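You operate a simulated robot arm through the tools that you are given. There is no shell and no other tool. Be economical: measure what you need, move in short steps, check, and stop when the job is done.

Carry out the task below with a simulated two-armed robot. There is one attempt and no reset: what you move stays moved.

JOB
Put one scoop of apple on the cream pastry sheet, fold it over and press it shut.
Fine: scoop back, nothing spilt.

Only the result counts: the job must be done as asked and must still hold three seconds after the hand-in. Knocking over, shifting, dropping, spilling or breaking anything else fails it. Flat cloth is picked up by pressing the open fingertips on it (5 to 10 N) and closing them slowly along it; thin cloth reads only 2 to 8 mm in the jaws.

ROBOT AND FRAMES
Two 7-joint arms with two-finger grippers on one trunk, on a base that drives. Base frame: it is fixed to the floor where the robot stands at the start and does not move with it; the origin is under the middle of the robot, x ahead of it, y to its left, z up; the surface under the hand at the start is at about z = 0.9. Readings come in m, rad, newtons and seconds.
The left shoulder is at the start at [0.03, 0.175, 1.304], the right one opposite. With the tool pointing down near the work surface each hand reaches from about 0.1 to 0.82 m from the robot's upright axis, wherever it stands, measured 20 degrees to its own side. Places, roughly: apple filling tub (22x12x8 cm) [0.5, -0.1, 0.9]; yellow pastry sheet flap [0.7, 0.5, 0.9]. Payload 2.94 kg a hand.
The tool frame of a hand sits at the grasp point between the pads (the TCP): z along the fingers, y along the line on which they close. The tips reach 0.03 m beyond it. The gripper opens to 0.138 m. The gripper's body begins 0.109 m behind the TCP.
Orientation is that of the tool frame in the base frame, as [roll, pitch, yaw] about the fixed x, y, z axes, in that order (R = Rz(yaw) Ry(pitch) Rx(roll)). With the fingers straight down and closing along the base's y, the tool's x points along the base's -x, its y along +y and its z along -z.

CONTROLS
- The arms move only by the tool send_rows. It takes "left_plan", "right_plan" or both (then of equal length, played together; a hand with none holds still); each is a list of rows, each an object of numbers (a shift or turn left out is 0, a gripper value left out holds the last): "x", "y", "z": the shift along the base's x, y, z in m; "wx", "wy", "wz": the turn, a rotation vector about the base's x, y, z in rad. In form: [{"x": .., "y": .., "z": .., "wx": .., "wy": .., "wz": ..}, ...]. A call has 1 to 12 rows; each row shifts and turns the commanded pose from where the row before left it. "left_gripper" and "right_gripper" are, for a hand that has rows, the finger opening in m, from 0 to 0.138, set as the call begins (left out, the last holds). A row lasts 0.2 s, in which the tool goes at most 0.05 m and 0.15 rad; a call with a longer step from one row to the next is refused whole, and so is a gripper value outside its range. Where a pose cannot be reached the arm comes as near as it can. A force on the tool above 40 N (or 10 N above the force at the start of the call, whichever is more), or a blocked arm, ends the call early, and 0.2 s more pass. Each finger halts on what it meets, pressing with about 23 N; the grip force reading is that of the motor and also rises with nothing between the fingers. The clock runs only during rows and for 0.2 s after the last one: add rows that do not move to give the fingers time. It gives the time, the measured TCP pose, the force on the tool (base axes), the opening and the grip force at its end, in the units of the frame above (readings bear some noise), with the torque about the TCP (base axes, N m) and any sound that the robot's microphone picked up.
- Cameras (640 x 400 px; columns grow to the right, rows downward): "scene" is now at [0.0764, 0.0184, 1.7742]; the picture's right is [0.21, -0.98, 0.00], its down [-0.75, -0.16, -0.64] and it looks along [0.63, 0.13, -0.77] (base axes); focal length 284 px, centre (320, 200). "left" rides on the left gripper at [0.071, -0.019, -0.146] in its tool frame; the picture's right is [0.26, 0.96, 0.00], its down [-0.85, 0.23, -0.48] and it looks along [-0.46, 0.13, 0.88] (tool axes); focal length 280 px, centre (320, 200). "right" rides on the right gripper at [0.071, 0.019, -0.146] in its tool frame; the picture's right is [-0.26, 0.97, 0.00], its down [-0.85, -0.23, -0.48] and it looks along [-0.46, -0.12, 0.88] (tool axes); focal length 280 px, centre (320, 200). There is no depth. A picture from a camera that has moved, and an enlarged one, comes with that camera's place and axes in the base frame and with its lens.
- grab_frame(camera): a new picture of that camera. No time passes.
- slide_trunk(by): slides the trunk up (or, below 0, down) by that many m; the arms and the scene camera ride with it, the base frame stays. It gives what a move gives, with no picture.
- roll_base(legs): drives the robot by 1 to 6 legs, each [ahead, turn to the left] in m and rad, along the robot's own axes; the way and the turn of a leg run together, so that a leg with both is an arc; at most 1.5 m and 3.142 rad a leg. The arms and the cameras ride along, it lands a little off, and it stops where it bumps. It gives what a move gives.
- pan_tilt(pan, tilt): turns the head with the scene camera to pan (to the left, within 2.094 rad either way) and tilt (down, from -0.506 to 1.204), counted from straight ahead of the robot. It gives what a move gives.
- close_up(camera, box): a new picture of the part [left, top, right, bottom] of that camera's present view, enlarged. No time passes.
- close_job(): hands the job in; it is judged then, once.

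Go step by step. Nothing tells you exact positions but the pictures and the camera data: compare them with the known pose of the tool, close in by small moves and look again before you grip or let go. The budget is 120 turns and 100 pictures, counting those below and the enlarged ones. Unless the task says otherwise, let go and move clear before handing in.

The tools are called after "Emit:" as a command line: name --argument value ..., lists and objects as JSON in quotes. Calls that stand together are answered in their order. send_rows: Moves the arms, as the interface text tells. Its arguments: {"type":"object","properties":{"left_plan":{"type":"array","items":{"type":"object","properties":{"x":{"type":"number"},"y":{"type":"number"},"z":{"type":"number"},"wx":{"type":"number"},"wy":{"type":"number"},"wz":{"type":"number"}}}},"left_gripper":{"type":"number"},"right_plan":{"type":"array","items":{"type":"object","properties":{"x":{"type":"number"},"y":{"type":"number"},"z":{"type":"number"},"wx":{"type":"number"},"wy":{"type":"number"},"wz":{"type":"number"}}}},"right_gripper":{"type":"number"}},"required":[]} The other tools are called the same way: slide_trunk (by) slides the trunk up or down; roll_base (legs) drives the base; pan_tilt (pan, tilt) turns the head that bears the scene camera; grab_frame (camera) takes a picture; close_up (camera, box) takes an enlarged picture of a part of a camera's view; close_job () hands the job in.

At the start:

```text
clock: 0.0
left_position: [0.3922, 0.4791, 1.2824]
left_orientation: [-3.14, -0.001, -3.141]
left_ft_force: [-0.3, -0.2, -0.2]
left_ft_torque: [-0.03, -0.01, 0.03]
left_width: 0.138
left_grasp_force: 0.1
right_position: [0.5553, 0.0581, 1.3259]
right_orientation: [-3.141, 0.0, 3.141]
right_ft_force: [-0.4, 0.1, 0.1]
right_ft_torque: [-0.04, 0.0, -0.01]
right_width: 0.1382
right_grasp_force: 0.0
trunk travel left (down, up): [-0.475, 0.259]
robot x, y, heading: [0.0012, 0.0009, 0.0]
head pan, tilt: [0.209, 0.876]
```

scene: 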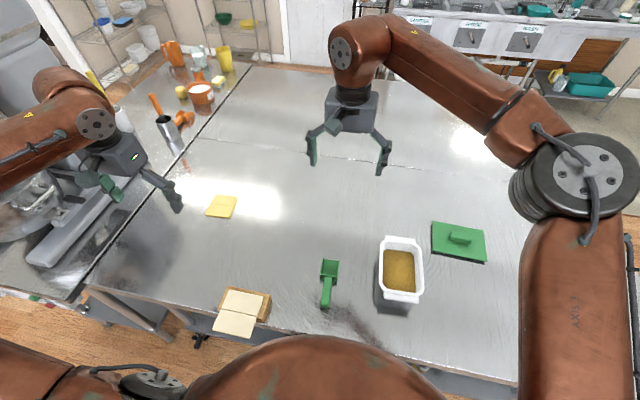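
right: 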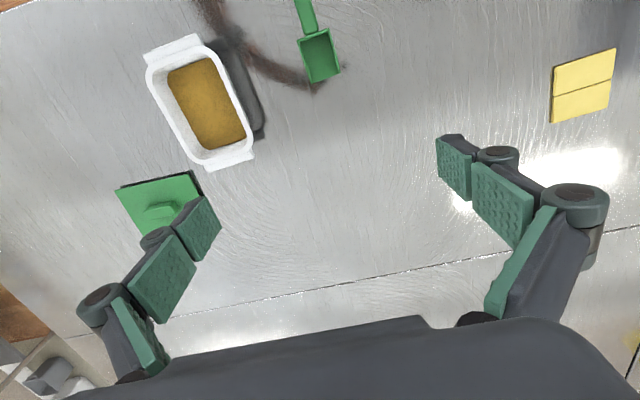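
left: 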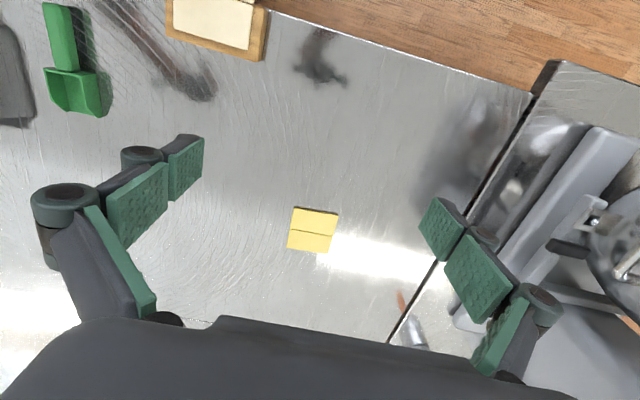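

I see the tub of apple near (0.5,-0.1), the green scoop near (0.45,0.07), and the cream sheet on a board near (0.31,0.31). I'll look at each of them closer up.

Emit:
close_up --camera "scene" --box '[190, 260, 350, 360]'

Emit:
close_up --camera "scene" --box '[300, 210, 500, 335]'

Emit:
close_up --camera "left" --box '[0, 0, 320, 200]'

```text
4.00 times, centred on (270, 310) of scene
camera zoom: at [0.0764, 0.0184, 1.7742], right [0.21, -0.98, 0.0], down [-0.75, -0.16, -0.64], along [0.63, 0.13, -0.77], focal length 1135 px, centre (520, -240)
```

zoom: 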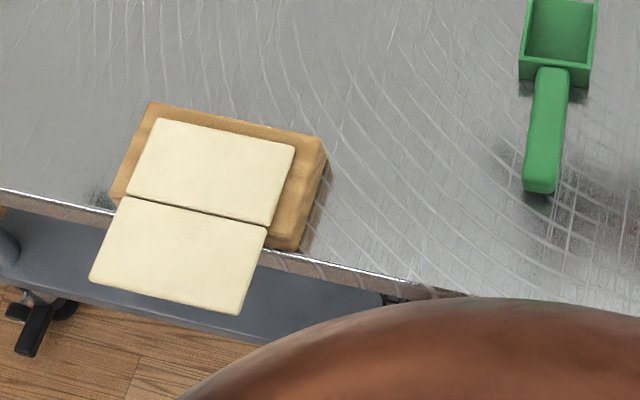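

```text
3.20 times, centred on (400, 272) of scene
camera zoom: at [0.0764, 0.0184, 1.7742], right [0.21, -0.98, 0.0], down [-0.75, -0.16, -0.64], along [0.63, 0.13, -0.77], focal length 908 px, centre (64, -32)
```

zoom: 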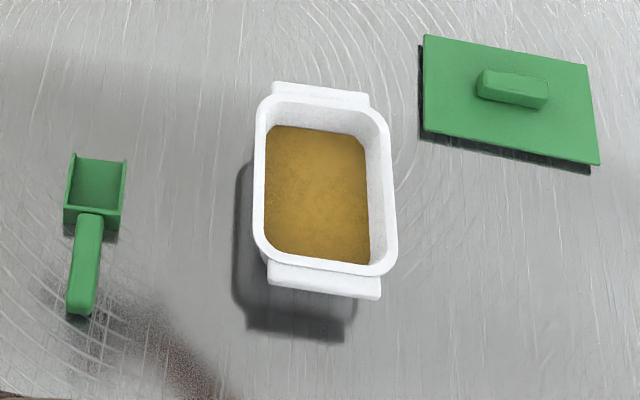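

```text
2.00 times, centred on (160, 100) of left
camera zoom: at [0.3211, 0.4595, 1.427], right [-0.26, 0.96, 0.0], down [0.85, 0.23, 0.48], along [0.46, 0.13, -0.88], focal length 561 px, centre (640, 400)
```

zoom: 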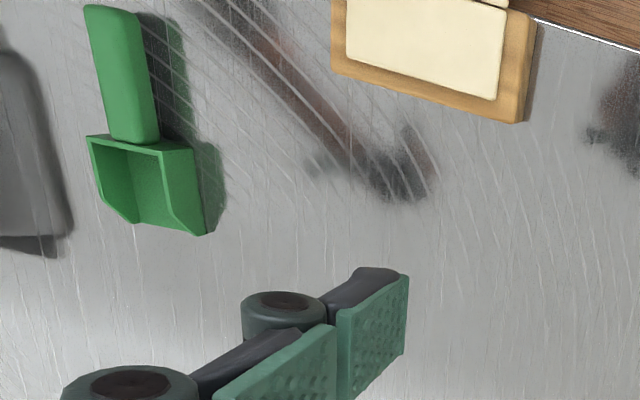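

The cream flap overhangs the table edge toward the robot, so I'd like more room. I'll back the base up 0.2 m while the hands are high and empty, then look again.

Emit:
roll_base --legs '[[-0.2, 0]]'

Emit:
grab_frame --camera "scene"

Emit:
grab_frame --camera "right"

```text
clock: 1.6
left_position: [0.1967, 0.4789, 1.2815]
left_orientation: [3.14, 0.0, 3.138]
left_ft_force: [-0.8, 0.8, 0.0]
left_ft_torque: [-0.01, 0.03, 0.02]
left_width: 0.1381
left_grasp_force: 0.1
right_position: [0.3586, 0.0563, 1.3274]
right_orientation: [-3.139, -0.001, 3.137]
right_ft_force: [-0.1, 0.6, 0.4]
right_ft_torque: [-0.02, 0.02, 0.0]
right_width: 0.138
right_grasp_force: 0.1
trunk travel left (down, up): [-0.475, 0.259]
robot x, y, heading: [-0.1964, 0.001, -0.003]
head pan, tilt: [0.209, 0.876]
```

```text
93 pictures are left
camera scene: at [-0.1201, 0.0193, 1.7741], right [0.2, -0.98, 0.0], down [-0.75, -0.16, -0.64], along [0.63, 0.13, -0.77], focal length 284 px, centre (320, 200)
```

scene: 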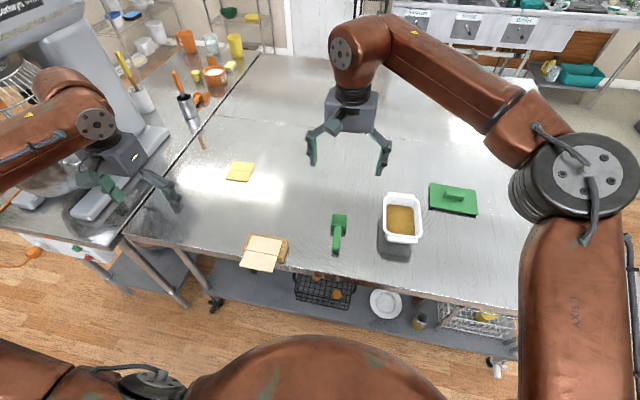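

```text
92 pictures are left
camera right: at [0.2892, 0.0773, 1.4718], right [0.27, 0.96, 0.0], down [0.85, -0.23, 0.48], along [0.46, -0.13, -0.88], focal length 280 px, centre (320, 200)
```

right: 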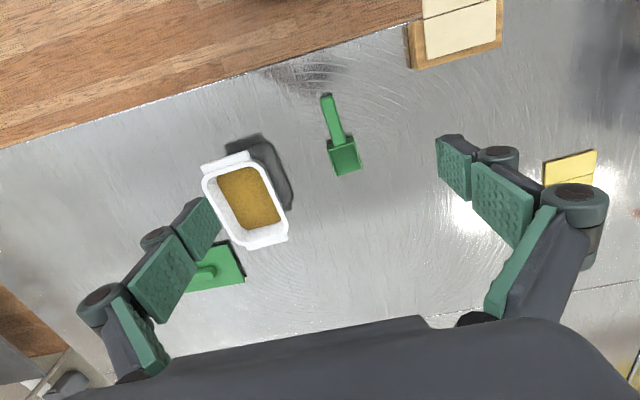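

The base moved back cleanly. I'll lower the right hand behind the scoop, tilted forward, to measure the scoop up close.

Emit:
send_rows --right_plan '[{"x": -0.02, "z": -0.04, "wy": -0.06}, {"x": -0.02, "z": -0.04, "wy": -0.06}, {"x": -0.02, "z": -0.04, "wy": -0.06}, {"x": -0.01, "z": -0.04, "wy": -0.06}, {"x": -0.01, "z": -0.04, "wy": -0.06}, {"z": -0.03, "wy": -0.06}, {"wy": -0.06}, {"wy": -0.06}, {"wy": -0.06}, {}]'

Emit:
grab_frame --camera "right"

Emit:
grab_frame --camera "scene"

```text
clock: 3.8
left_position: [0.195, 0.4776, 1.2822]
left_orientation: [-3.141, 0.0, 3.138]
left_ft_force: [0.3, -0.5, 0.1]
left_ft_torque: [0.04, -0.03, 0.01]
left_width: 0.138
left_grasp_force: 0.0
right_position: [0.2788, 0.0549, 1.0951]
right_orientation: [3.141, 0.54, 3.136]
right_ft_force: [-0.4, 0.2, 0.5]
right_ft_torque: [0.02, -0.02, 0.01]
right_width: 0.1382
right_grasp_force: 0.1
trunk travel left (down, up): [-0.475, 0.259]
robot x, y, heading: [-0.1991, 0.0048, -0.008]
head pan, tilt: [0.209, 0.876]
```

```text
91 pictures are left
camera right: at [0.1434, 0.0758, 1.1841], right [0.23, 0.96, 0.14], down [0.48, -0.23, 0.84], along [0.85, -0.13, -0.52], focal length 280 px, centre (320, 200)
```

right: 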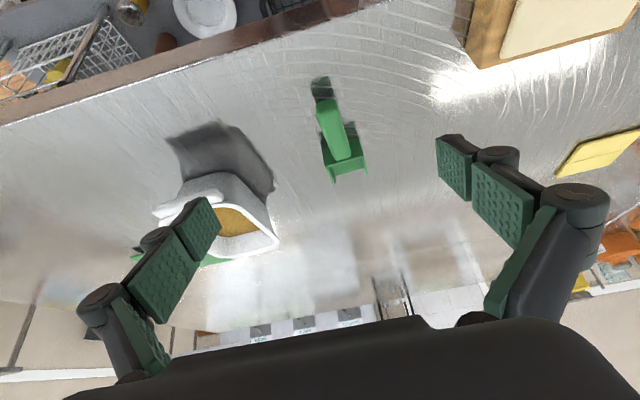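

```text
90 pictures are left
camera scene: at [-0.1212, 0.0182, 1.7742], right [0.2, -0.98, 0.0], down [-0.75, -0.16, -0.64], along [0.63, 0.13, -0.77], focal length 284 px, centre (320, 200)
```

scene: 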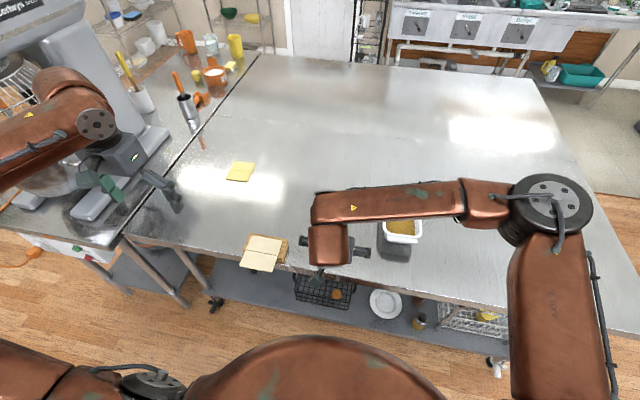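

The handle rises above the table, as its reflection shows. I'll zoom in to measure its height.

Emit:
close_up --camera "right" --box '[260, 60, 420, 160]'

Emit:
close_up --camera "right" --box '[260, 120, 420, 220]'

```text
4.00 times, centred on (340, 110) of right
camera zoom: at [0.1434, 0.0758, 1.1841], right [0.23, 0.96, 0.14], down [0.48, -0.23, 0.84], along [0.85, -0.13, -0.52], focal length 1122 px, centre (240, 560)
```

zoom: 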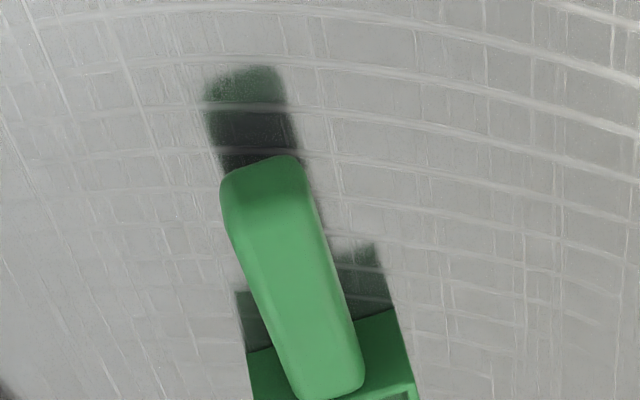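

```text
4.00 times, centred on (340, 170) of right
camera zoom: at [0.1434, 0.0758, 1.1841], right [0.23, 0.96, 0.14], down [0.48, -0.23, 0.84], along [0.85, -0.13, -0.52], focal length 1122 px, centre (240, 320)
```

zoom: 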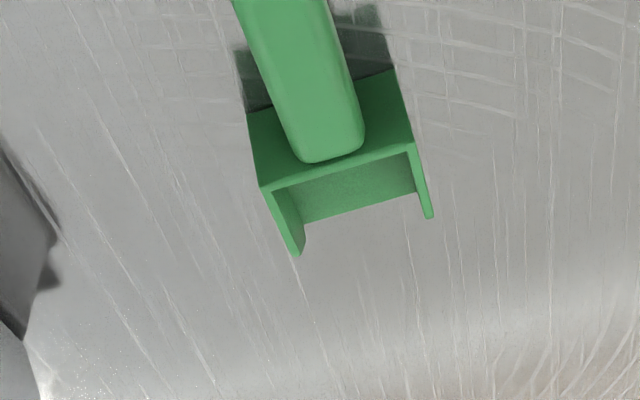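

The handle runs from about x 0.362 to 0.449 at y≈0.067, with its top near z≈0.925. I'll narrow the fingers and come down, stopping a bit above for a check.

Emit:
send_rows --right_plan '[{"x": 0.02, "y": 0.004, "z": -0.03}, {"x": 0.02, "y": 0.004, "z": -0.03}, {"x": 0.02, "y": 0.004, "z": -0.03}, {"x": 0.02, "z": -0.02}, {"x": 0.01, "z": -0.015}, {}, {}]' --right_gripper 0.06

Emit:
grab_frame --camera "right"

Emit:
close_up --camera "scene" --box '[270, 180, 430, 280]'

```text
clock: 5.4
left_position: [0.1968, 0.4781, 1.2822]
left_orientation: [3.141, 0.0, 3.139]
left_ft_force: [-0.3, -0.3, -0.7]
left_ft_torque: [0.0, 0.0, 0.0]
left_width: 0.1381
left_grasp_force: 0.0
right_position: [0.3687, 0.0696, 0.9704]
right_orientation: [3.141, 0.539, 3.136]
right_ft_force: [-0.1, -0.1, 0.4]
right_ft_torque: [0.01, 0.01, -0.02]
right_width: 0.0602
right_grasp_force: 0.0
trunk travel left (down, up): [-0.475, 0.259]
robot x, y, heading: [-0.1972, 0.0035, -0.003]
head pan, tilt: [0.209, 0.876]
```

```text
87 pictures are left
camera right: at [0.2337, 0.0893, 1.0601], right [0.23, 0.96, 0.14], down [0.48, -0.23, 0.84], along [0.85, -0.13, -0.52], focal length 280 px, centre (320, 200)
```

right: 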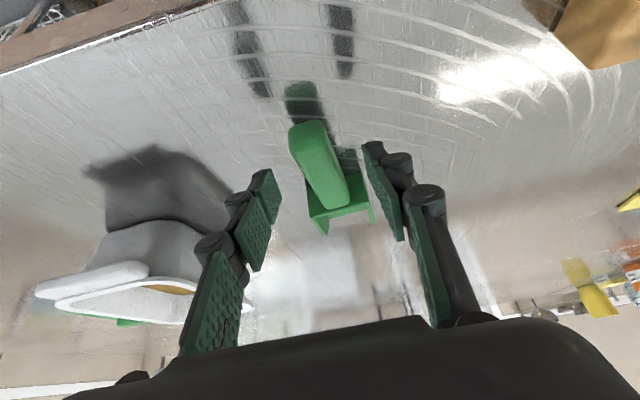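

```text
4.00 times, centred on (350, 230) of scene
camera zoom: at [-0.1213, 0.0184, 1.7742], right [0.2, -0.98, 0.0], down [-0.75, -0.16, -0.64], along [0.63, 0.13, -0.77], focal length 1135 px, centre (200, 80)
```

zoom: 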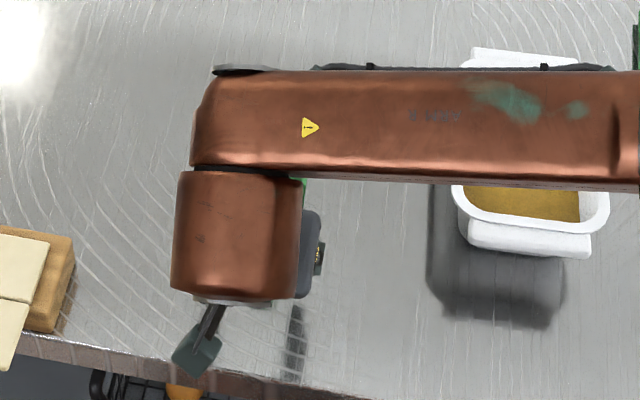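

The fingers straddle the handle (y≈0.069, top ≈0.923). I'll go down to grip height.

Emit:
send_rows --right_plan '[{"x": 0.006, "z": -0.016}, {"x": 0.004, "z": -0.015}, {}]'

Emit:
grab_frame --camera "right"

```text
clock: 6.2
left_position: [0.1956, 0.4786, 1.2818]
left_orientation: [3.141, -0.001, 3.138]
left_ft_force: [0.2, 0.7, -0.7]
left_ft_torque: [-0.02, -0.02, 0.05]
left_width: 0.1381
left_grasp_force: 0.1
right_position: [0.3778, 0.0694, 0.9399]
right_orientation: [3.14, 0.539, 3.135]
right_ft_force: [-0.5, -0.9, -0.4]
right_ft_torque: [-0.02, 0.02, 0.0]
right_width: 0.0601
right_grasp_force: 0.0
trunk travel left (down, up): [-0.475, 0.259]
robot x, y, heading: [-0.1971, 0.0019, -0.004]
head pan, tilt: [0.209, 0.876]
```

```text
85 pictures are left
camera right: at [0.2435, 0.0892, 1.0291], right [0.23, 0.96, 0.14], down [0.48, -0.23, 0.84], along [0.85, -0.13, -0.52], focal length 280 px, centre (320, 200)
```

right: 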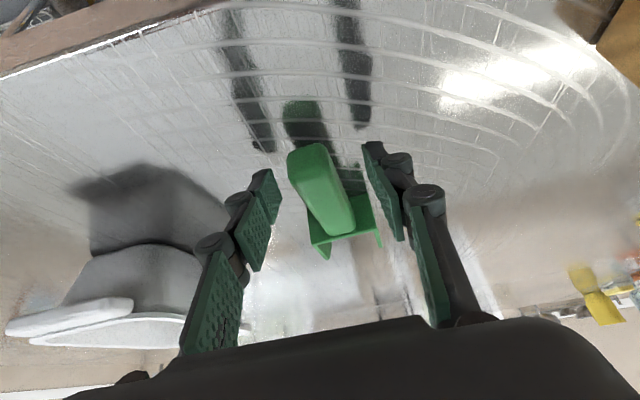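

The pads straddle the handle, so I'll close slowly and give it time.

Emit:
send_rows --right_plan '[{}, {}, {}, {}, {}]' --right_gripper 0.0

Emit:
grab_frame --camera "right"

```text
clock: 7.4
left_position: [0.1952, 0.479, 1.2801]
left_orientation: [-3.141, -0.001, 3.14]
left_ft_force: [-0.1, -0.1, 0.1]
left_ft_torque: [0.04, 0.0, -0.03]
left_width: 0.138
left_grasp_force: 0.0
right_position: [0.3789, 0.0694, 0.9412]
right_orientation: [3.139, 0.543, 3.138]
right_ft_force: [0.3, 0.0, 2.4]
right_ft_torque: [-0.08, -0.22, 0.1]
right_width: 0.0266
right_grasp_force: 23.0
trunk travel left (down, up): [-0.475, 0.259]
robot x, y, heading: [-0.1967, 0.0007, -0.006]
head pan, tilt: [0.209, 0.876]
```

```text
84 pictures are left
camera right: at [0.2435, 0.0896, 1.0295], right [0.23, 0.96, 0.14], down [0.48, -0.23, 0.84], along [0.85, -0.13, -0.52], focal length 280 px, centre (320, 200)
```

right: 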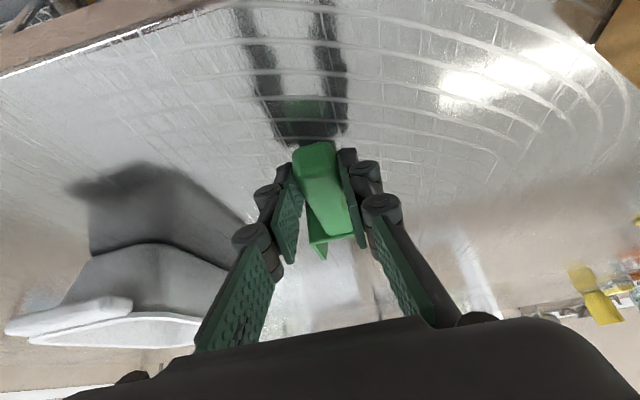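

The scoop is held, with a width of 26.6 mm. I'll lift it straight up and move it aside so I can see the tub.

Emit:
send_rows --right_plan '[{"z": 0.02}, {"z": 0.04}, {"z": 0.04}, {"z": 0.04}, {"z": 0.04}, {"z": 0.02}, {}]'

Emit:
grab_frame --camera "right"

Emit:
close_up --camera "scene" --box '[270, 160, 430, 260]'

```text
clock: 9.0
left_position: [0.1958, 0.4787, 1.2821]
left_orientation: [3.141, -0.001, 3.137]
left_ft_force: [-0.5, 0.3, 0.1]
left_ft_torque: [-0.01, 0.04, 0.03]
left_width: 0.1381
left_grasp_force: 0.1
right_position: [0.3775, 0.067, 1.1399]
right_orientation: [3.14, 0.541, 3.138]
right_ft_force: [-0.2, -0.3, -2.1]
right_ft_torque: [0.02, 0.13, -0.03]
right_width: 0.0267
right_grasp_force: 22.7
trunk travel left (down, up): [-0.475, 0.259]
robot x, y, heading: [-0.2011, -0.0026, -0.003]
head pan, tilt: [0.209, 0.876]
```

```text
83 pictures are left
camera right: at [0.2424, 0.0872, 1.2292], right [0.23, 0.96, 0.14], down [0.48, -0.23, 0.84], along [0.85, -0.13, -0.52], focal length 280 px, centre (320, 200)
```

right: 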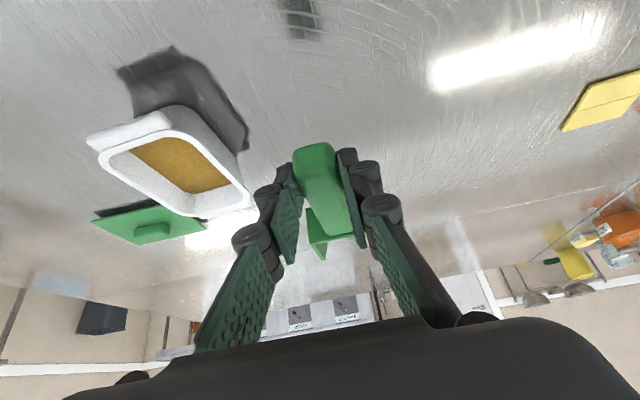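

```text
4.00 times, centred on (350, 210) of scene
camera zoom: at [-0.121, 0.0185, 1.7742], right [0.2, -0.98, 0.0], down [-0.75, -0.16, -0.64], along [0.63, 0.13, -0.77], focal length 1135 px, centre (200, 160)
```

zoom: 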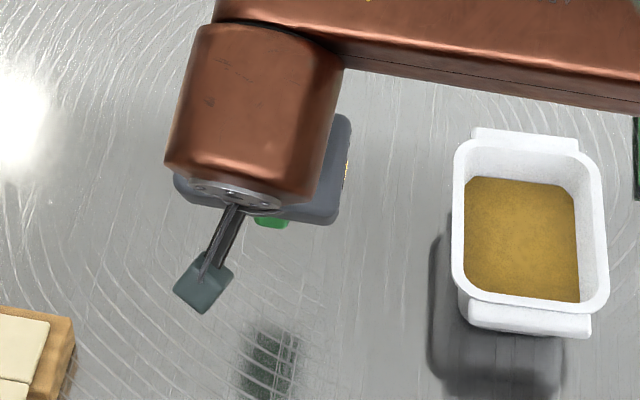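

The tub rim spans about x 0.44–0.60, centred near (0.52, -0.14) and turned ~4°, with the rim at z≈0.98 and the filling at ≈0.948. I'll carry the scoop above it and tilt the nose down.

Emit:
send_rows --right_plan '[{"z": 0.03}, {"x": 0.005, "y": -0.02, "z": 0.03, "wy": 0.08, "wz": 0.01}, {"x": 0.005, "y": -0.03, "wy": 0.1, "wz": 0.01}, {"x": 0.008, "y": -0.04, "wy": 0.1, "wz": 0.01}, {"x": 0.008, "y": -0.04, "wy": 0.1, "wz": 0.01}, {"x": 0.008, "y": -0.04, "wy": 0.1, "wz": 0.01}, {"x": 0.008, "y": -0.028, "wy": 0.1, "wz": 0.01}, {"x": 0.0085, "y": -0.013, "wy": 0.1, "wz": 0.01}, {"wy": 0.1}, {}, {}]'

Emit:
grab_frame --camera "right"

Emit:
grab_frame --camera "scene"

Emit:
grab_frame --camera "left"

```text
clock: 11.4
left_position: [0.1953, 0.478, 1.2818]
left_orientation: [-3.141, 0.0, 3.138]
left_ft_force: [-0.5, 0.4, -0.6]
left_ft_torque: [0.0, 0.0, 0.01]
left_width: 0.1378
left_grasp_force: 0.1
right_position: [0.4302, -0.1439, 1.2002]
right_orientation: [3.112, -0.243, -3.077]
right_ft_force: [0.4, 0.2, -0.8]
right_ft_torque: [-0.03, 0.05, 0.0]
right_width: 0.0263
right_grasp_force: 23.1
trunk travel left (down, up): [-0.475, 0.259]
robot x, y, heading: [-0.193, -0.0014, -0.005]
head pan, tilt: [0.209, 0.876]
```

```text
81 pictures are left
camera right: at [0.3956, -0.1309, 1.3602], right [0.2, 0.98, -0.04], down [0.95, -0.18, 0.25], along [0.24, -0.08, -0.97], focal length 280 px, centre (320, 200)
```

right: 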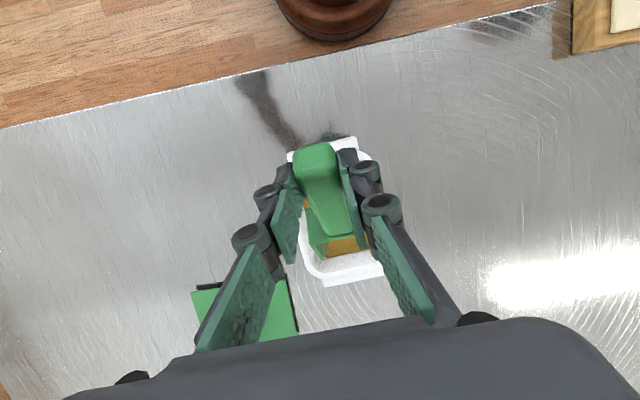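

```text
80 pictures are left
camera scene: at [-0.1208, 0.0185, 1.7742], right [0.2, -0.98, 0.0], down [-0.75, -0.16, -0.64], along [0.63, 0.13, -0.77], focal length 284 px, centre (320, 200)
```

scene: 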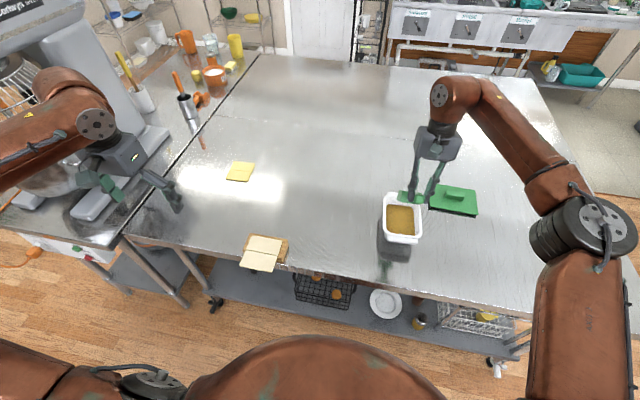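

```text
79 pictures are left
camera left: at [0.1255, 0.4588, 1.4267], right [-0.26, 0.97, 0.0], down [0.85, 0.23, 0.48], along [0.46, 0.12, -0.88], focal length 280 px, centre (320, 200)
```

left: 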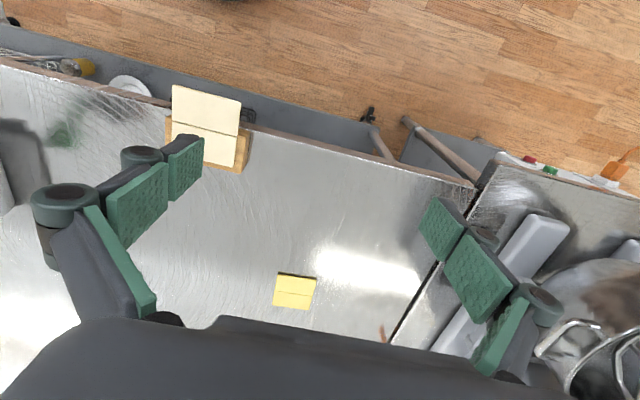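

The scoop is above the tub. I'll zoom in to check its alignment.

Emit:
close_up --camera "scene" --box '[360, 160, 456, 256]'

Emit:
close_up --camera "right" --box '[260, 120, 420, 300]'

```text
4.17 times, centred on (408, 208) of scene
camera zoom: at [-0.1208, 0.0185, 1.7742], right [0.2, -0.98, 0.0], down [-0.75, -0.16, -0.64], along [0.63, 0.13, -0.77], focal length 1182 px, centre (-47, 167)
```

zoom: 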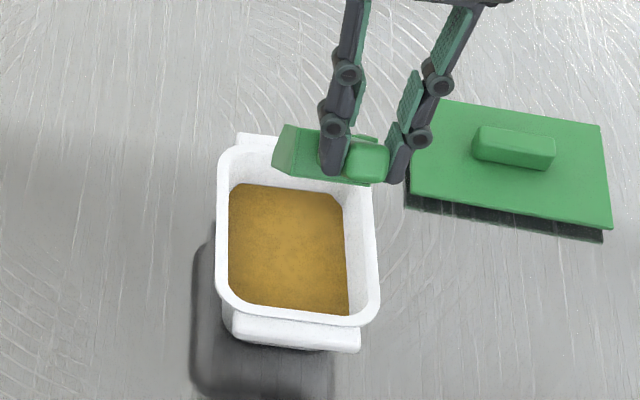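

```text
2.22 times, centred on (340, 210) of right
camera zoom: at [0.3956, -0.1309, 1.3602], right [0.2, 0.98, -0.04], down [0.95, -0.18, 0.25], along [0.24, -0.08, -0.97], focal length 623 px, centre (276, 178)
```

zoom: 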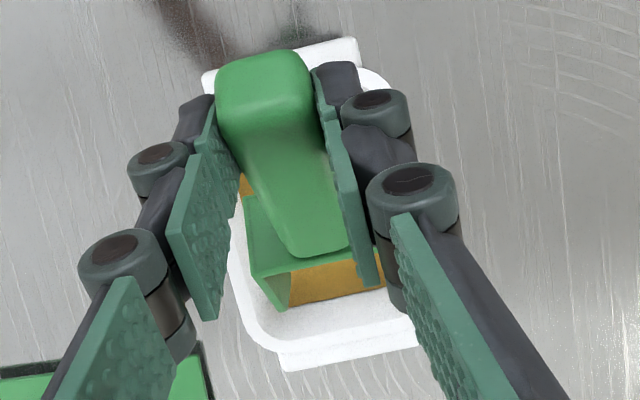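

Alignment is good. I'll plunge nose-down first and check the force.

Emit:
send_rows --right_plan '[{"z": -0.04}, {"z": -0.035}, {"z": -0.025}, {"z": -0.02}, {"z": -0.0165}, {}]'

Emit:
close_up --camera "right" --box '[260, 120, 420, 300]'

Emit:
close_up --camera "scene" --box '[360, 160, 456, 256]'

```text
clock: 12.8
left_position: [0.1951, 0.4785, 1.2831]
left_orientation: [3.141, 0.002, 3.139]
left_ft_force: [-0.1, -0.2, 0.1]
left_ft_torque: [0.02, 0.02, -0.02]
left_width: 0.138
left_grasp_force: 0.0
right_position: [0.4292, -0.1408, 1.0651]
right_orientation: [3.108, -0.237, -3.077]
right_ft_force: [-3.0, 2.4, 9.6]
right_ft_torque: [0.03, -0.48, 0.12]
right_width: 0.0265
right_grasp_force: 22.8
trunk travel left (down, up): [-0.475, 0.259]
robot x, y, heading: [-0.1939, -0.0005, -0.003]
head pan, tilt: [0.209, 0.876]
```

```text
2.22 times, centred on (340, 210) of right
camera zoom: at [0.3934, -0.1276, 1.2244], right [0.2, 0.98, -0.03], down [0.95, -0.18, 0.26], along [0.24, -0.08, -0.97], focal length 623 px, centre (276, 178)
```

zoom: 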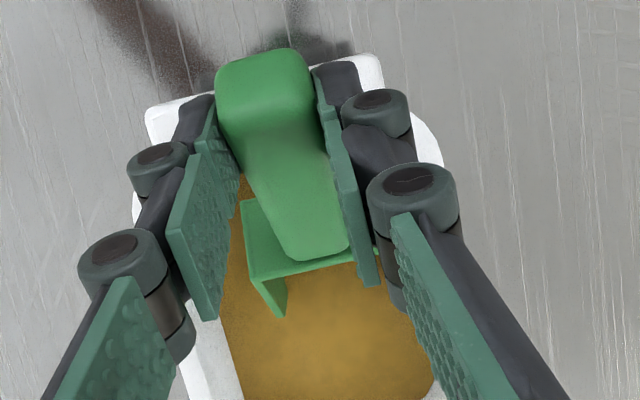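

```text
4.17 times, centred on (408, 208) of scene
camera zoom: at [-0.1227, 0.0188, 1.7744], right [0.2, -0.98, 0.0], down [-0.75, -0.16, -0.64], along [0.63, 0.13, -0.77], focal length 1182 px, centre (-47, 167)
```

zoom: 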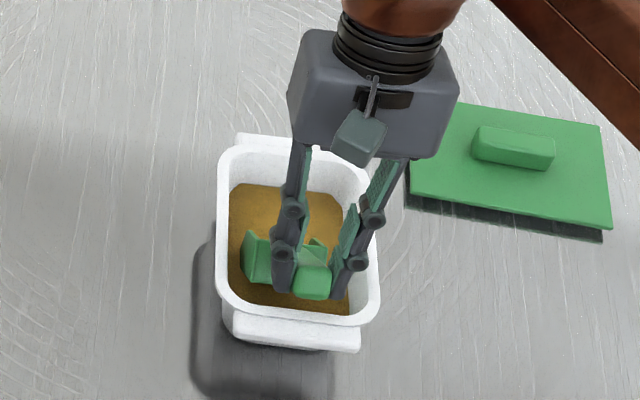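

The nose is in the filling with moderate force. Next I'll sweep forward while easing the tilt.

Emit:
send_rows --right_plan '[{"x": 0.003, "z": -0.01, "wy": -0.0875}, {"x": 0.004, "z": -0.01, "wy": -0.0875}, {"x": 0.005, "z": -0.01, "wy": -0.0875}, {"x": 0.005, "z": -0.01, "wy": -0.0875}, {}]'

Emit:
close_up --camera "right" --box '[260, 120, 420, 300]'

Emit:
close_up --camera "scene" --box '[360, 160, 456, 256]'

```text
clock: 14.0
left_position: [0.1963, 0.4787, 1.2818]
left_orientation: [-3.14, 0.0, 3.141]
left_ft_force: [0.0, -0.4, -0.2]
left_ft_torque: [0.0, 0.03, -0.02]
left_width: 0.1381
left_grasp_force: 0.0
right_position: [0.4453, -0.1434, 1.0229]
right_orientation: [3.136, 0.109, -3.08]
right_ft_force: [-0.7, 0.2, -1.5]
right_ft_torque: [-0.01, 0.09, -0.01]
right_width: 0.0262
right_grasp_force: 23.3
trunk travel left (down, up): [-0.475, 0.259]
robot x, y, heading: [-0.1981, 0.0004, -0.004]
head pan, tilt: [0.209, 0.876]
```

```text
2.22 times, centred on (340, 210) of right
camera zoom: at [0.3584, -0.1294, 1.1599], right [0.2, 0.98, 0.03], down [0.81, -0.18, 0.56], along [0.56, -0.08, -0.82], focal length 623 px, centre (276, 178)
```

zoom: 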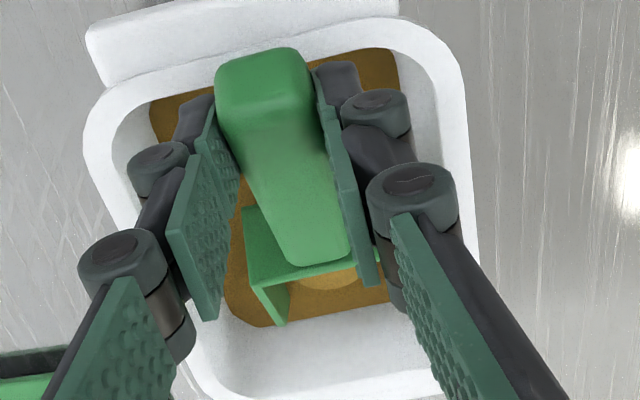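

```text
4.17 times, centred on (408, 208) of scene
camera zoom: at [-0.121, 0.0185, 1.7741], right [0.2, -0.98, 0.0], down [-0.75, -0.16, -0.64], along [0.63, 0.13, -0.77], focal length 1182 px, centre (-47, 167)
```

zoom: 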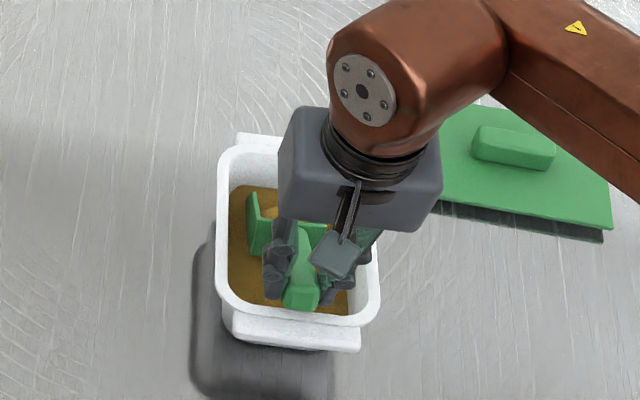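

Filling now shows as a mound in the bowl. I'll level the scoop while lifting it out.

Emit:
send_rows --right_plan '[{"x": -0.006, "z": 0.007, "wy": -0.08}, {"x": -0.006, "z": 0.008, "wy": -0.08}, {"x": -0.006, "z": 0.01, "wy": -0.08}, {"z": 0.012, "wy": -0.07}, {"z": 0.015, "wy": -0.07}, {"z": 0.02, "wy": -0.05}, {"z": 0.025}, {"z": 0.025}, {"z": 0.02}, {}]'

Emit:
close_up --camera "right" --box '[220, 120, 460, 300]'

Emit:
close_up --camera "scene" --box '[340, 130, 480, 256]'

```text
clock: 16.2
left_position: [0.1943, 0.4793, 1.281]
left_orientation: [-3.141, 0.001, 3.137]
left_ft_force: [0.7, 1.3, 0.9]
left_ft_torque: [0.02, 0.01, 0.0]
left_width: 0.1382
left_grasp_force: 0.2
right_position: [0.4273, -0.142, 1.166]
right_orientation: [-3.116, 0.536, -3.069]
right_ft_force: [-0.2, 0.4, -1.3]
right_ft_torque: [0.02, 0.15, 0.01]
right_width: 0.0266
right_grasp_force: 22.9
trunk travel left (down, up): [-0.475, 0.259]
robot x, y, heading: [-0.1992, 0.0008, -0.004]
head pan, tilt: [0.209, 0.876]
```

```text
2.22 times, centred on (340, 210) of right
camera zoom: at [0.2911, -0.129, 1.2537], right [0.17, 0.98, 0.11], down [0.5, -0.18, 0.85], along [0.85, -0.08, -0.52], focal length 623 px, centre (276, 178)
```

zoom: 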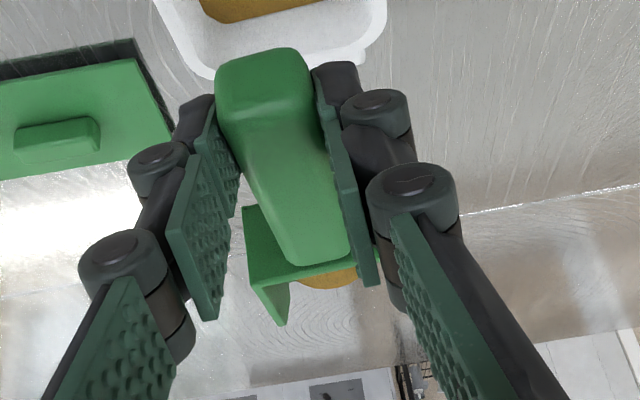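

```text
3.17 times, centred on (410, 193) of scene
camera zoom: at [-0.121, 0.0179, 1.7742], right [0.2, -0.98, 0.0], down [-0.75, -0.16, -0.64], along [0.63, 0.13, -0.77], focal length 901 px, centre (34, 222)
```

zoom: 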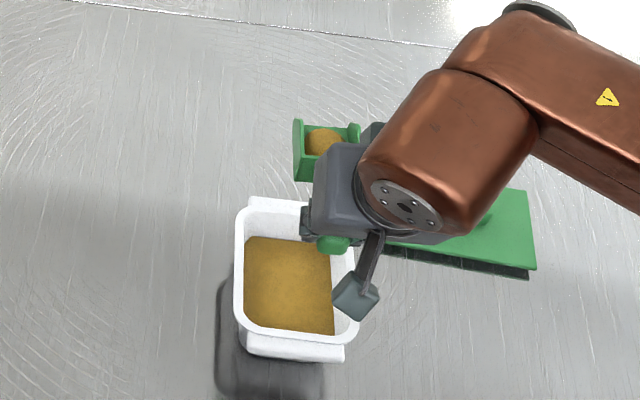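

One lump is in the scoop. The board half of the cream sheet is x 0.302–0.362, y 0.25–0.36, and the flap overhangs to x 0.243. I'll move the left arm aside and carry the scoop level toward the sheet, turning it left so the dump runs along the sheet's long side.

Emit:
send_rows --right_plan '[{"x": -0.006, "y": 0.01, "wz": 0.04}, {"x": -0.012, "y": 0.02, "wz": 0.07}, {"x": -0.014, "y": 0.024, "wz": 0.08}, {"x": -0.014, "y": 0.024, "wz": 0.08}, {"x": -0.014, "y": 0.024, "wz": 0.08}, {"x": -0.014, "y": 0.024, "wz": 0.08}, {"x": -0.012, "y": 0.02, "wz": 0.07}, {"x": -0.006, "y": 0.01, "wz": 0.04}, {}]' --left_plan '[{"y": 0.01, "z": 0.01}, {"y": 0.02, "z": 0.01}, {"y": 0.02, "z": 0.01}, {"y": 0.02, "z": 0.01}, {"y": 0.02}, {"y": 0.02}, {"y": 0.01}, {}, {}]'

Emit:
grab_frame --camera "right"

Emit:
grab_frame --camera "scene"

```text
clock: 18.2
left_position: [0.1937, 0.6002, 1.3207]
left_orientation: [-3.14, -0.002, 3.137]
left_ft_force: [-0.6, 0.2, 0.4]
left_ft_torque: [-0.01, 0.0, 0.0]
left_width: 0.1378
left_grasp_force: 0.0
right_position: [0.3353, 0.0134, 1.1657]
right_orientation: [-3.118, 0.539, -2.527]
right_ft_force: [-0.2, 0.0, -1.6]
right_ft_torque: [-0.08, 0.1, -0.01]
right_width: 0.0264
right_grasp_force: 22.9
trunk travel left (down, up): [-0.475, 0.259]
robot x, y, heading: [-0.1968, -0.0013, -0.003]
head pan, tilt: [0.209, 0.876]
```

```text
70 pictures are left
camera right: at [0.212, -0.0451, 1.2546], right [-0.36, 0.92, 0.11], down [0.52, 0.1, 0.85], along [0.77, 0.37, -0.52], focal length 280 px, centre (320, 200)
```

right: 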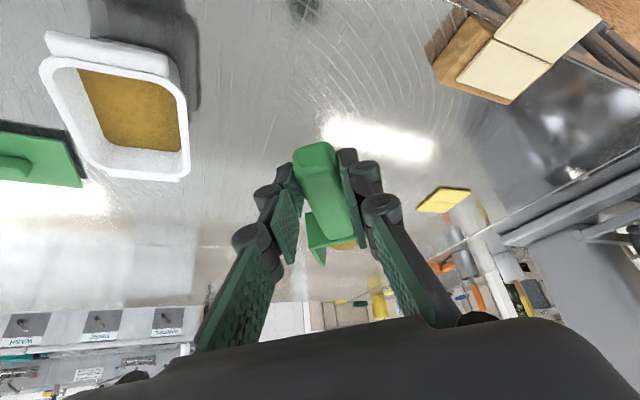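

```text
69 pictures are left
camera scene: at [-0.1211, 0.0185, 1.7742], right [0.2, -0.98, 0.0], down [-0.75, -0.16, -0.64], along [0.63, 0.13, -0.77], focal length 284 px, centre (320, 200)
```

scene: 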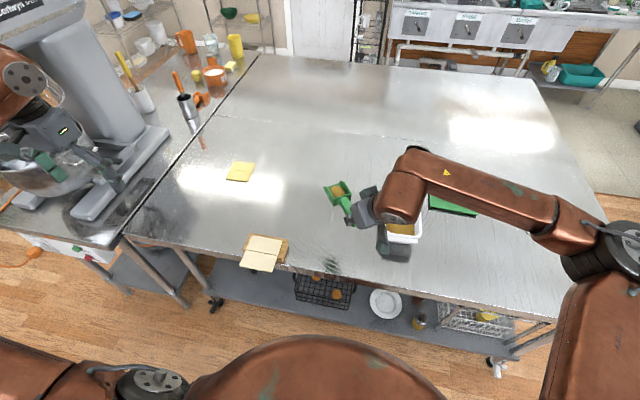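

It's still level and loaded. I'll continue to the approach position beside the sheet.

Emit:
send_rows --right_plan '[{"x": -0.006, "y": 0.01, "wz": 0.04, "z": -0.005}, {"x": -0.014, "y": 0.02, "wz": 0.07, "z": -0.01}, {"x": -0.016, "y": 0.024, "wz": 0.07, "z": -0.015}, {"x": -0.016, "y": 0.024, "wz": 0.07, "z": -0.015}, {"x": -0.016, "y": 0.024, "wz": 0.07, "z": -0.015}, {"x": -0.014, "y": 0.02, "wz": 0.07, "z": -0.015}, {"x": -0.009, "y": 0.01, "wz": 0.045, "z": -0.01}, {}]'

Emit:
grab_frame --camera "right"

Emit:
close_up --camera "scene" --box '[220, 180, 380, 280]'

Emit:
grab_frame --camera "left"

```text
clock: 20.0
left_position: [0.1954, 0.5992, 1.3207]
left_orientation: [-3.141, -0.001, 3.139]
left_ft_force: [-0.1, 0.0, 0.7]
left_ft_torque: [0.0, -0.02, -0.01]
left_width: 0.1379
left_grasp_force: 0.2
right_position: [0.2432, 0.1441, 1.0819]
right_orientation: [-3.117, 0.538, -2.093]
right_ft_force: [0.3, 0.5, -0.8]
right_ft_torque: [-0.08, 0.07, -0.02]
right_width: 0.0264
right_grasp_force: 23.0
trunk travel left (down, up): [-0.475, 0.259]
robot x, y, heading: [-0.195, -0.0006, -0.004]
head pan, tilt: [0.209, 0.876]
```

```text
68 pictures are left
camera right: at [0.1585, 0.0386, 1.17], right [-0.72, 0.69, 0.11], down [0.43, 0.31, 0.85], along [0.55, 0.66, -0.52], focal length 280 px, centre (320, 200)
```

right: 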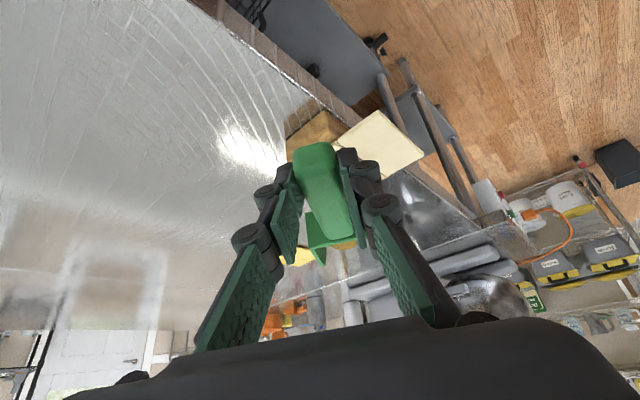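

```text
4.00 times, centred on (300, 230) of scene
camera zoom: at [-0.1213, 0.0183, 1.7742], right [0.2, -0.98, 0.0], down [-0.75, -0.16, -0.64], along [0.63, 0.13, -0.77], focal length 1135 px, centre (400, 80)
```

zoom: 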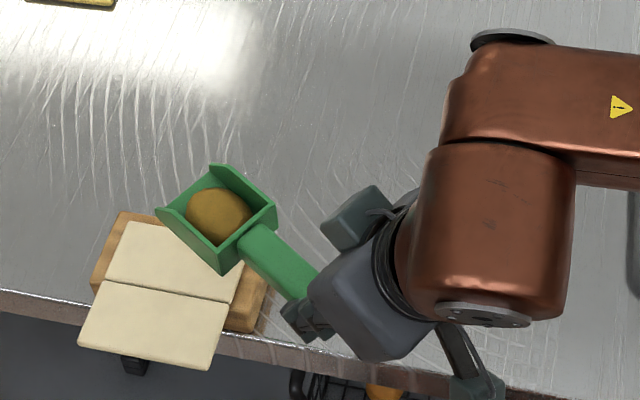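

```text
66 pictures are left
camera left: at [0.1246, 0.5795, 1.4664], right [-0.26, 0.97, 0.0], down [0.85, 0.23, 0.48], along [0.46, 0.12, -0.88], focal length 280 px, centre (320, 200)
```

left: 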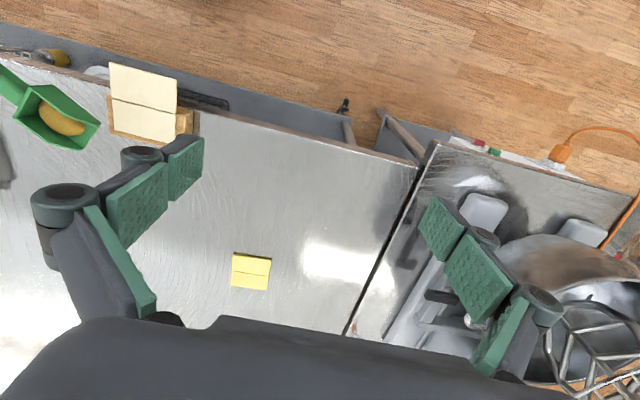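

I need the sheet height more exactly, so I'll zoom the left camera on it.

Emit:
close_up --camera "left" --box '[0, 40, 240, 190]'

Emit:
close_up --camera "right" --box '[270, 80, 430, 180]'

```text
2.67 times, centred on (120, 115) of left
camera zoom: at [0.1246, 0.5795, 1.4664], right [-0.26, 0.97, 0.0], down [0.85, 0.23, 0.48], along [0.46, 0.12, -0.88], focal length 748 px, centre (853, 427)
```

zoom: 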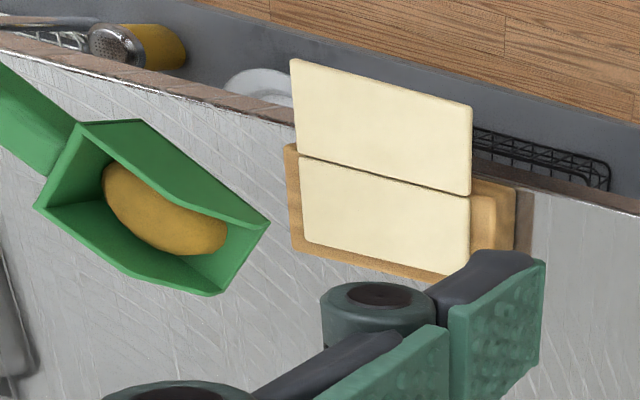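

```text
4.00 times, centred on (350, 130) of right
camera zoom: at [0.1585, 0.0386, 1.17], right [-0.72, 0.69, 0.11], down [0.43, 0.31, 0.85], along [0.55, 0.66, -0.52], focal length 1122 px, centre (200, 480)
```

zoom: 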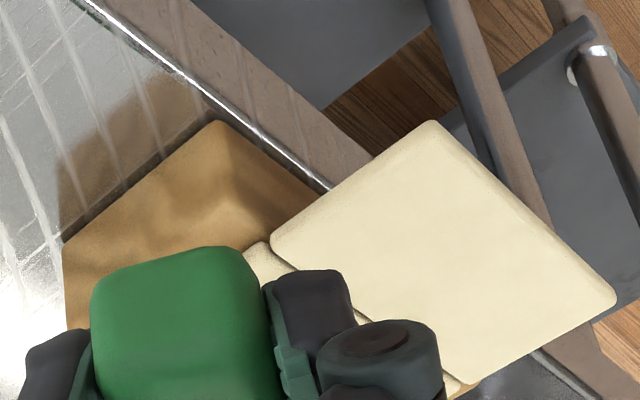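

The sheet's board half is at x 0.295–0.354, y 0.244–0.353, and its surface is z≈0.949 because the board is thick. The scoop nose is over (0.324, 0.284). I'll lower to about 3.5 cm clearance and begin tilting about the nose.

Emit:
send_rows --right_plan '[{"x": -0.002, "z": -0.015}, {"x": -0.002, "z": -0.02}, {"z": -0.015}, {"z": -0.004}, {"x": 0.0024, "y": 0.0042, "z": 0.0138, "wx": -0.0757, "wy": 0.0436}, {"x": 0.0024, "y": 0.0042, "z": 0.0138, "wx": -0.0757, "wy": 0.0436}, {"x": 0.0035, "y": 0.0062, "z": 0.0127, "wx": -0.0757, "wy": 0.0436}, {"x": 0.0035, "y": 0.0062, "z": 0.0127, "wx": -0.0757, "wy": 0.0436}, {}]'

Emit:
close_up --camera "scene" --box '[220, 180, 380, 280]'

Emit:
close_up --camera "left" --box '[0, 40, 240, 190]'

```text
clock: 22.0
left_position: [0.1952, 0.5989, 1.3211]
left_orientation: [-3.14, -0.001, 3.138]
left_ft_force: [0.1, -0.1, 0.1]
left_ft_torque: [0.0, 0.0, 0.0]
left_width: 0.138
left_grasp_force: 0.0
right_position: [0.253, 0.1652, 1.0796]
right_orientation: [-3.119, 0.187, -2.095]
right_ft_force: [1.4, -0.1, -1.9]
right_ft_torque: [-0.1, 0.07, -0.01]
right_width: 0.0263
right_grasp_force: 23.1
trunk travel left (down, up): [-0.475, 0.259]
robot x, y, heading: [-0.2009, 0.0, -0.007]
head pan, tilt: [0.209, 0.876]
```

```text
4.00 times, centred on (300, 230) of scene
camera zoom: at [-0.1211, 0.0175, 1.7742], right [0.2, -0.98, 0.0], down [-0.75, -0.16, -0.64], along [0.63, 0.13, -0.77], focal length 1135 px, centre (400, 80)
```

zoom: 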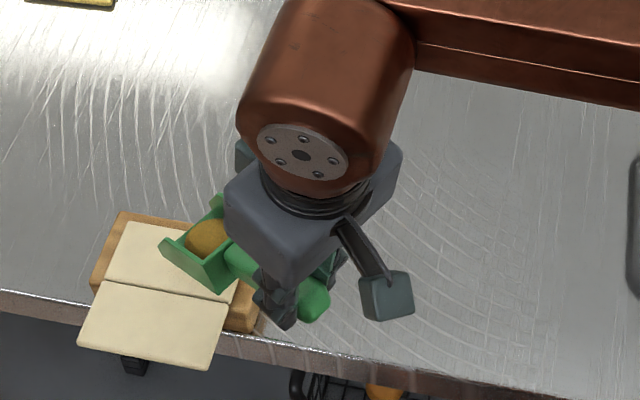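

```text
2.67 times, centred on (120, 115) of left
camera zoom: at [0.1247, 0.5789, 1.4666], right [-0.26, 0.97, 0.0], down [0.85, 0.23, 0.48], along [0.46, 0.12, -0.88], focal length 748 px, centre (853, 427)
```

zoom: 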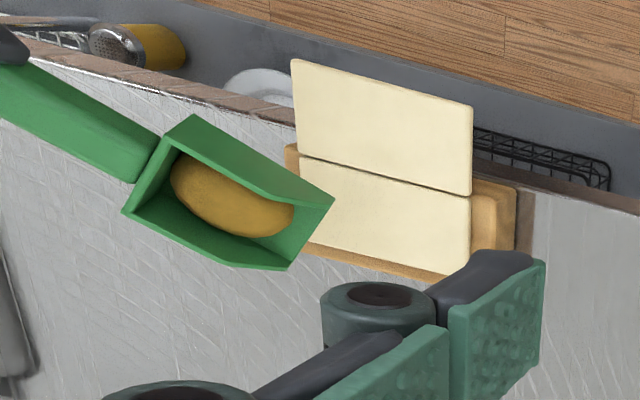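

The lump is still held and the nose is well placed over the sheet. I'll continue tilting to 40°.

Emit:
send_rows --right_plan '[{"x": 0.0046, "y": 0.008, "z": 0.0113, "wx": -0.0757, "wy": 0.0436}, {"x": 0.0046, "y": 0.008, "z": 0.0113, "wx": -0.0757, "wy": 0.0436}, {"x": 0.0055, "y": 0.0096, "z": 0.0095, "wx": -0.0757, "wy": 0.0436}, {"x": 0.0055, "y": 0.0096, "z": 0.0095, "wx": -0.0757, "wy": 0.0436}, {}]'

Emit:
close_up --camera "left" --box '[0, 40, 240, 190]'

```text
clock: 23.2
left_position: [0.1957, 0.5983, 1.3213]
left_orientation: [3.14, 0.0, 3.138]
left_ft_force: [-0.3, -0.4, -0.5]
left_ft_torque: [0.02, 0.05, -0.03]
left_width: 0.1383
left_grasp_force: 0.1
right_position: [0.2751, 0.2017, 1.1213]
right_orientation: [-3.119, -0.162, -2.091]
right_ft_force: [-0.5, -0.6, -1.8]
right_ft_torque: [-0.02, 0.03, 0.01]
right_width: 0.0266
right_grasp_force: 23.0
trunk travel left (down, up): [-0.475, 0.259]
robot x, y, heading: [-0.199, 0.0008, -0.004]
head pan, tilt: [0.209, 0.876]
```

```text
2.67 times, centred on (120, 115) of left
camera zoom: at [0.1249, 0.5788, 1.4666], right [-0.26, 0.97, 0.0], down [0.85, 0.23, 0.48], along [0.46, 0.12, -0.88], focal length 748 px, centre (853, 427)
```

zoom: 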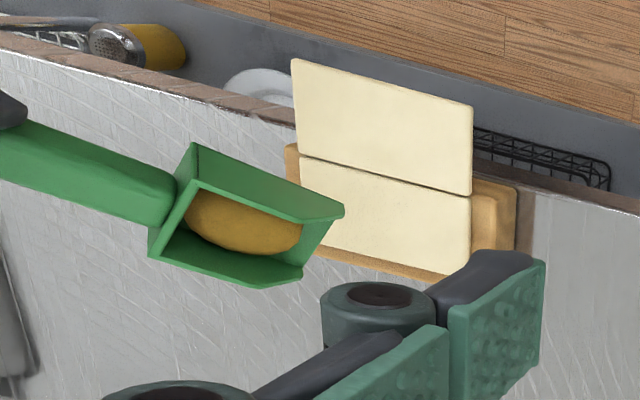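

It holds at 40°. I'll nudge +12 mm in y and continue to 60°.

Emit:
send_rows --right_plan '[{"y": 0.012}, {"x": 0.0062, "y": 0.0108, "z": 0.0075, "wx": -0.0757, "wy": 0.0436}, {"x": 0.0062, "y": 0.0108, "z": 0.0075, "wx": -0.0757, "wy": 0.0436}, {}, {"x": 0.0068, "y": 0.0118, "z": 0.0052, "wx": -0.0757, "wy": 0.0436}, {"x": 0.0068, "y": 0.0118, "z": 0.0052, "wx": -0.0757, "wy": 0.0436}, {}, {}]'

Emit:
close_up --camera "left" --box '[0, 40, 240, 190]'

```text
clock: 25.0
left_position: [0.1952, 0.6012, 1.322]
left_orientation: [-3.142, 0.0, 3.138]
left_ft_force: [0.8, -0.3, -0.3]
left_ft_torque: [-0.02, -0.02, -0.02]
left_width: 0.1377
left_grasp_force: 0.1
right_position: [0.2729, 0.2143, 1.122]
right_orientation: [-3.116, -0.162, -2.094]
right_ft_force: [0.3, -0.7, -1.0]
right_ft_torque: [-0.08, -0.01, 0.02]
right_width: 0.0262
right_grasp_force: 22.8
right hand out of reach, approached as far as the arm can: row 2, 3, 5, 6
trunk travel left (down, up): [-0.475, 0.259]
robot x, y, heading: [-0.1968, 0.0005, -0.0]
head pan, tilt: [0.209, 0.876]
```

```text
2.67 times, centred on (120, 115) of left
camera zoom: at [0.1246, 0.5801, 1.4661], right [-0.26, 0.97, 0.0], down [0.85, 0.23, 0.48], along [0.46, 0.12, -0.88], focal length 748 px, centre (853, 427)
```

zoom: 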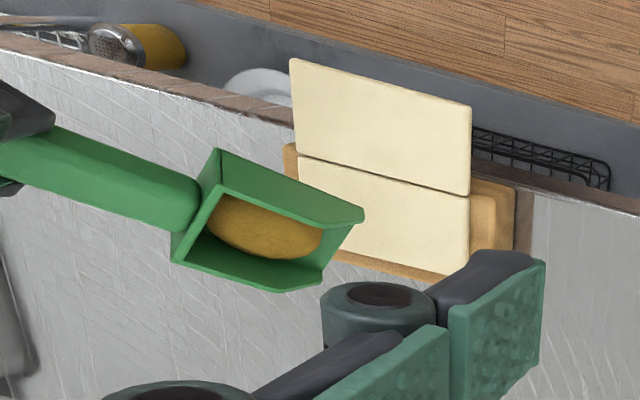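

The arm can't tilt further in this heading because the wrist leans the wrong way. I'll back the tilt off a little so the tool is vertical, then turn the scoop around the nose point until further tilting points the fingers outward.

Emit:
send_rows --right_plan '[{"x": -0.0055, "y": -0.0096, "z": 0.01, "wx": 0.0757, "wy": -0.0436}, {"x": -0.0055, "y": -0.0096, "z": 0.01, "wx": 0.0757, "wy": -0.0436}, {}]'

```text
clock: 25.8
left_position: [0.1951, 0.6018, 1.3193]
left_orientation: [-3.14, 0.0, 3.141]
left_ft_force: [0.2, 0.3, -1.0]
left_ft_torque: [-0.02, 0.01, -0.03]
left_width: 0.1382
left_grasp_force: 0.1
right_position: [0.2627, 0.1944, 1.1405]
right_orientation: [-3.117, 0.013, -2.094]
right_ft_force: [0.6, -0.1, -1.0]
right_ft_torque: [-0.11, 0.04, 0.0]
right_width: 0.0263
right_grasp_force: 23.4
trunk travel left (down, up): [-0.475, 0.259]
robot x, y, heading: [-0.2016, 0.0001, -0.002]
head pan, tilt: [0.209, 0.876]
```

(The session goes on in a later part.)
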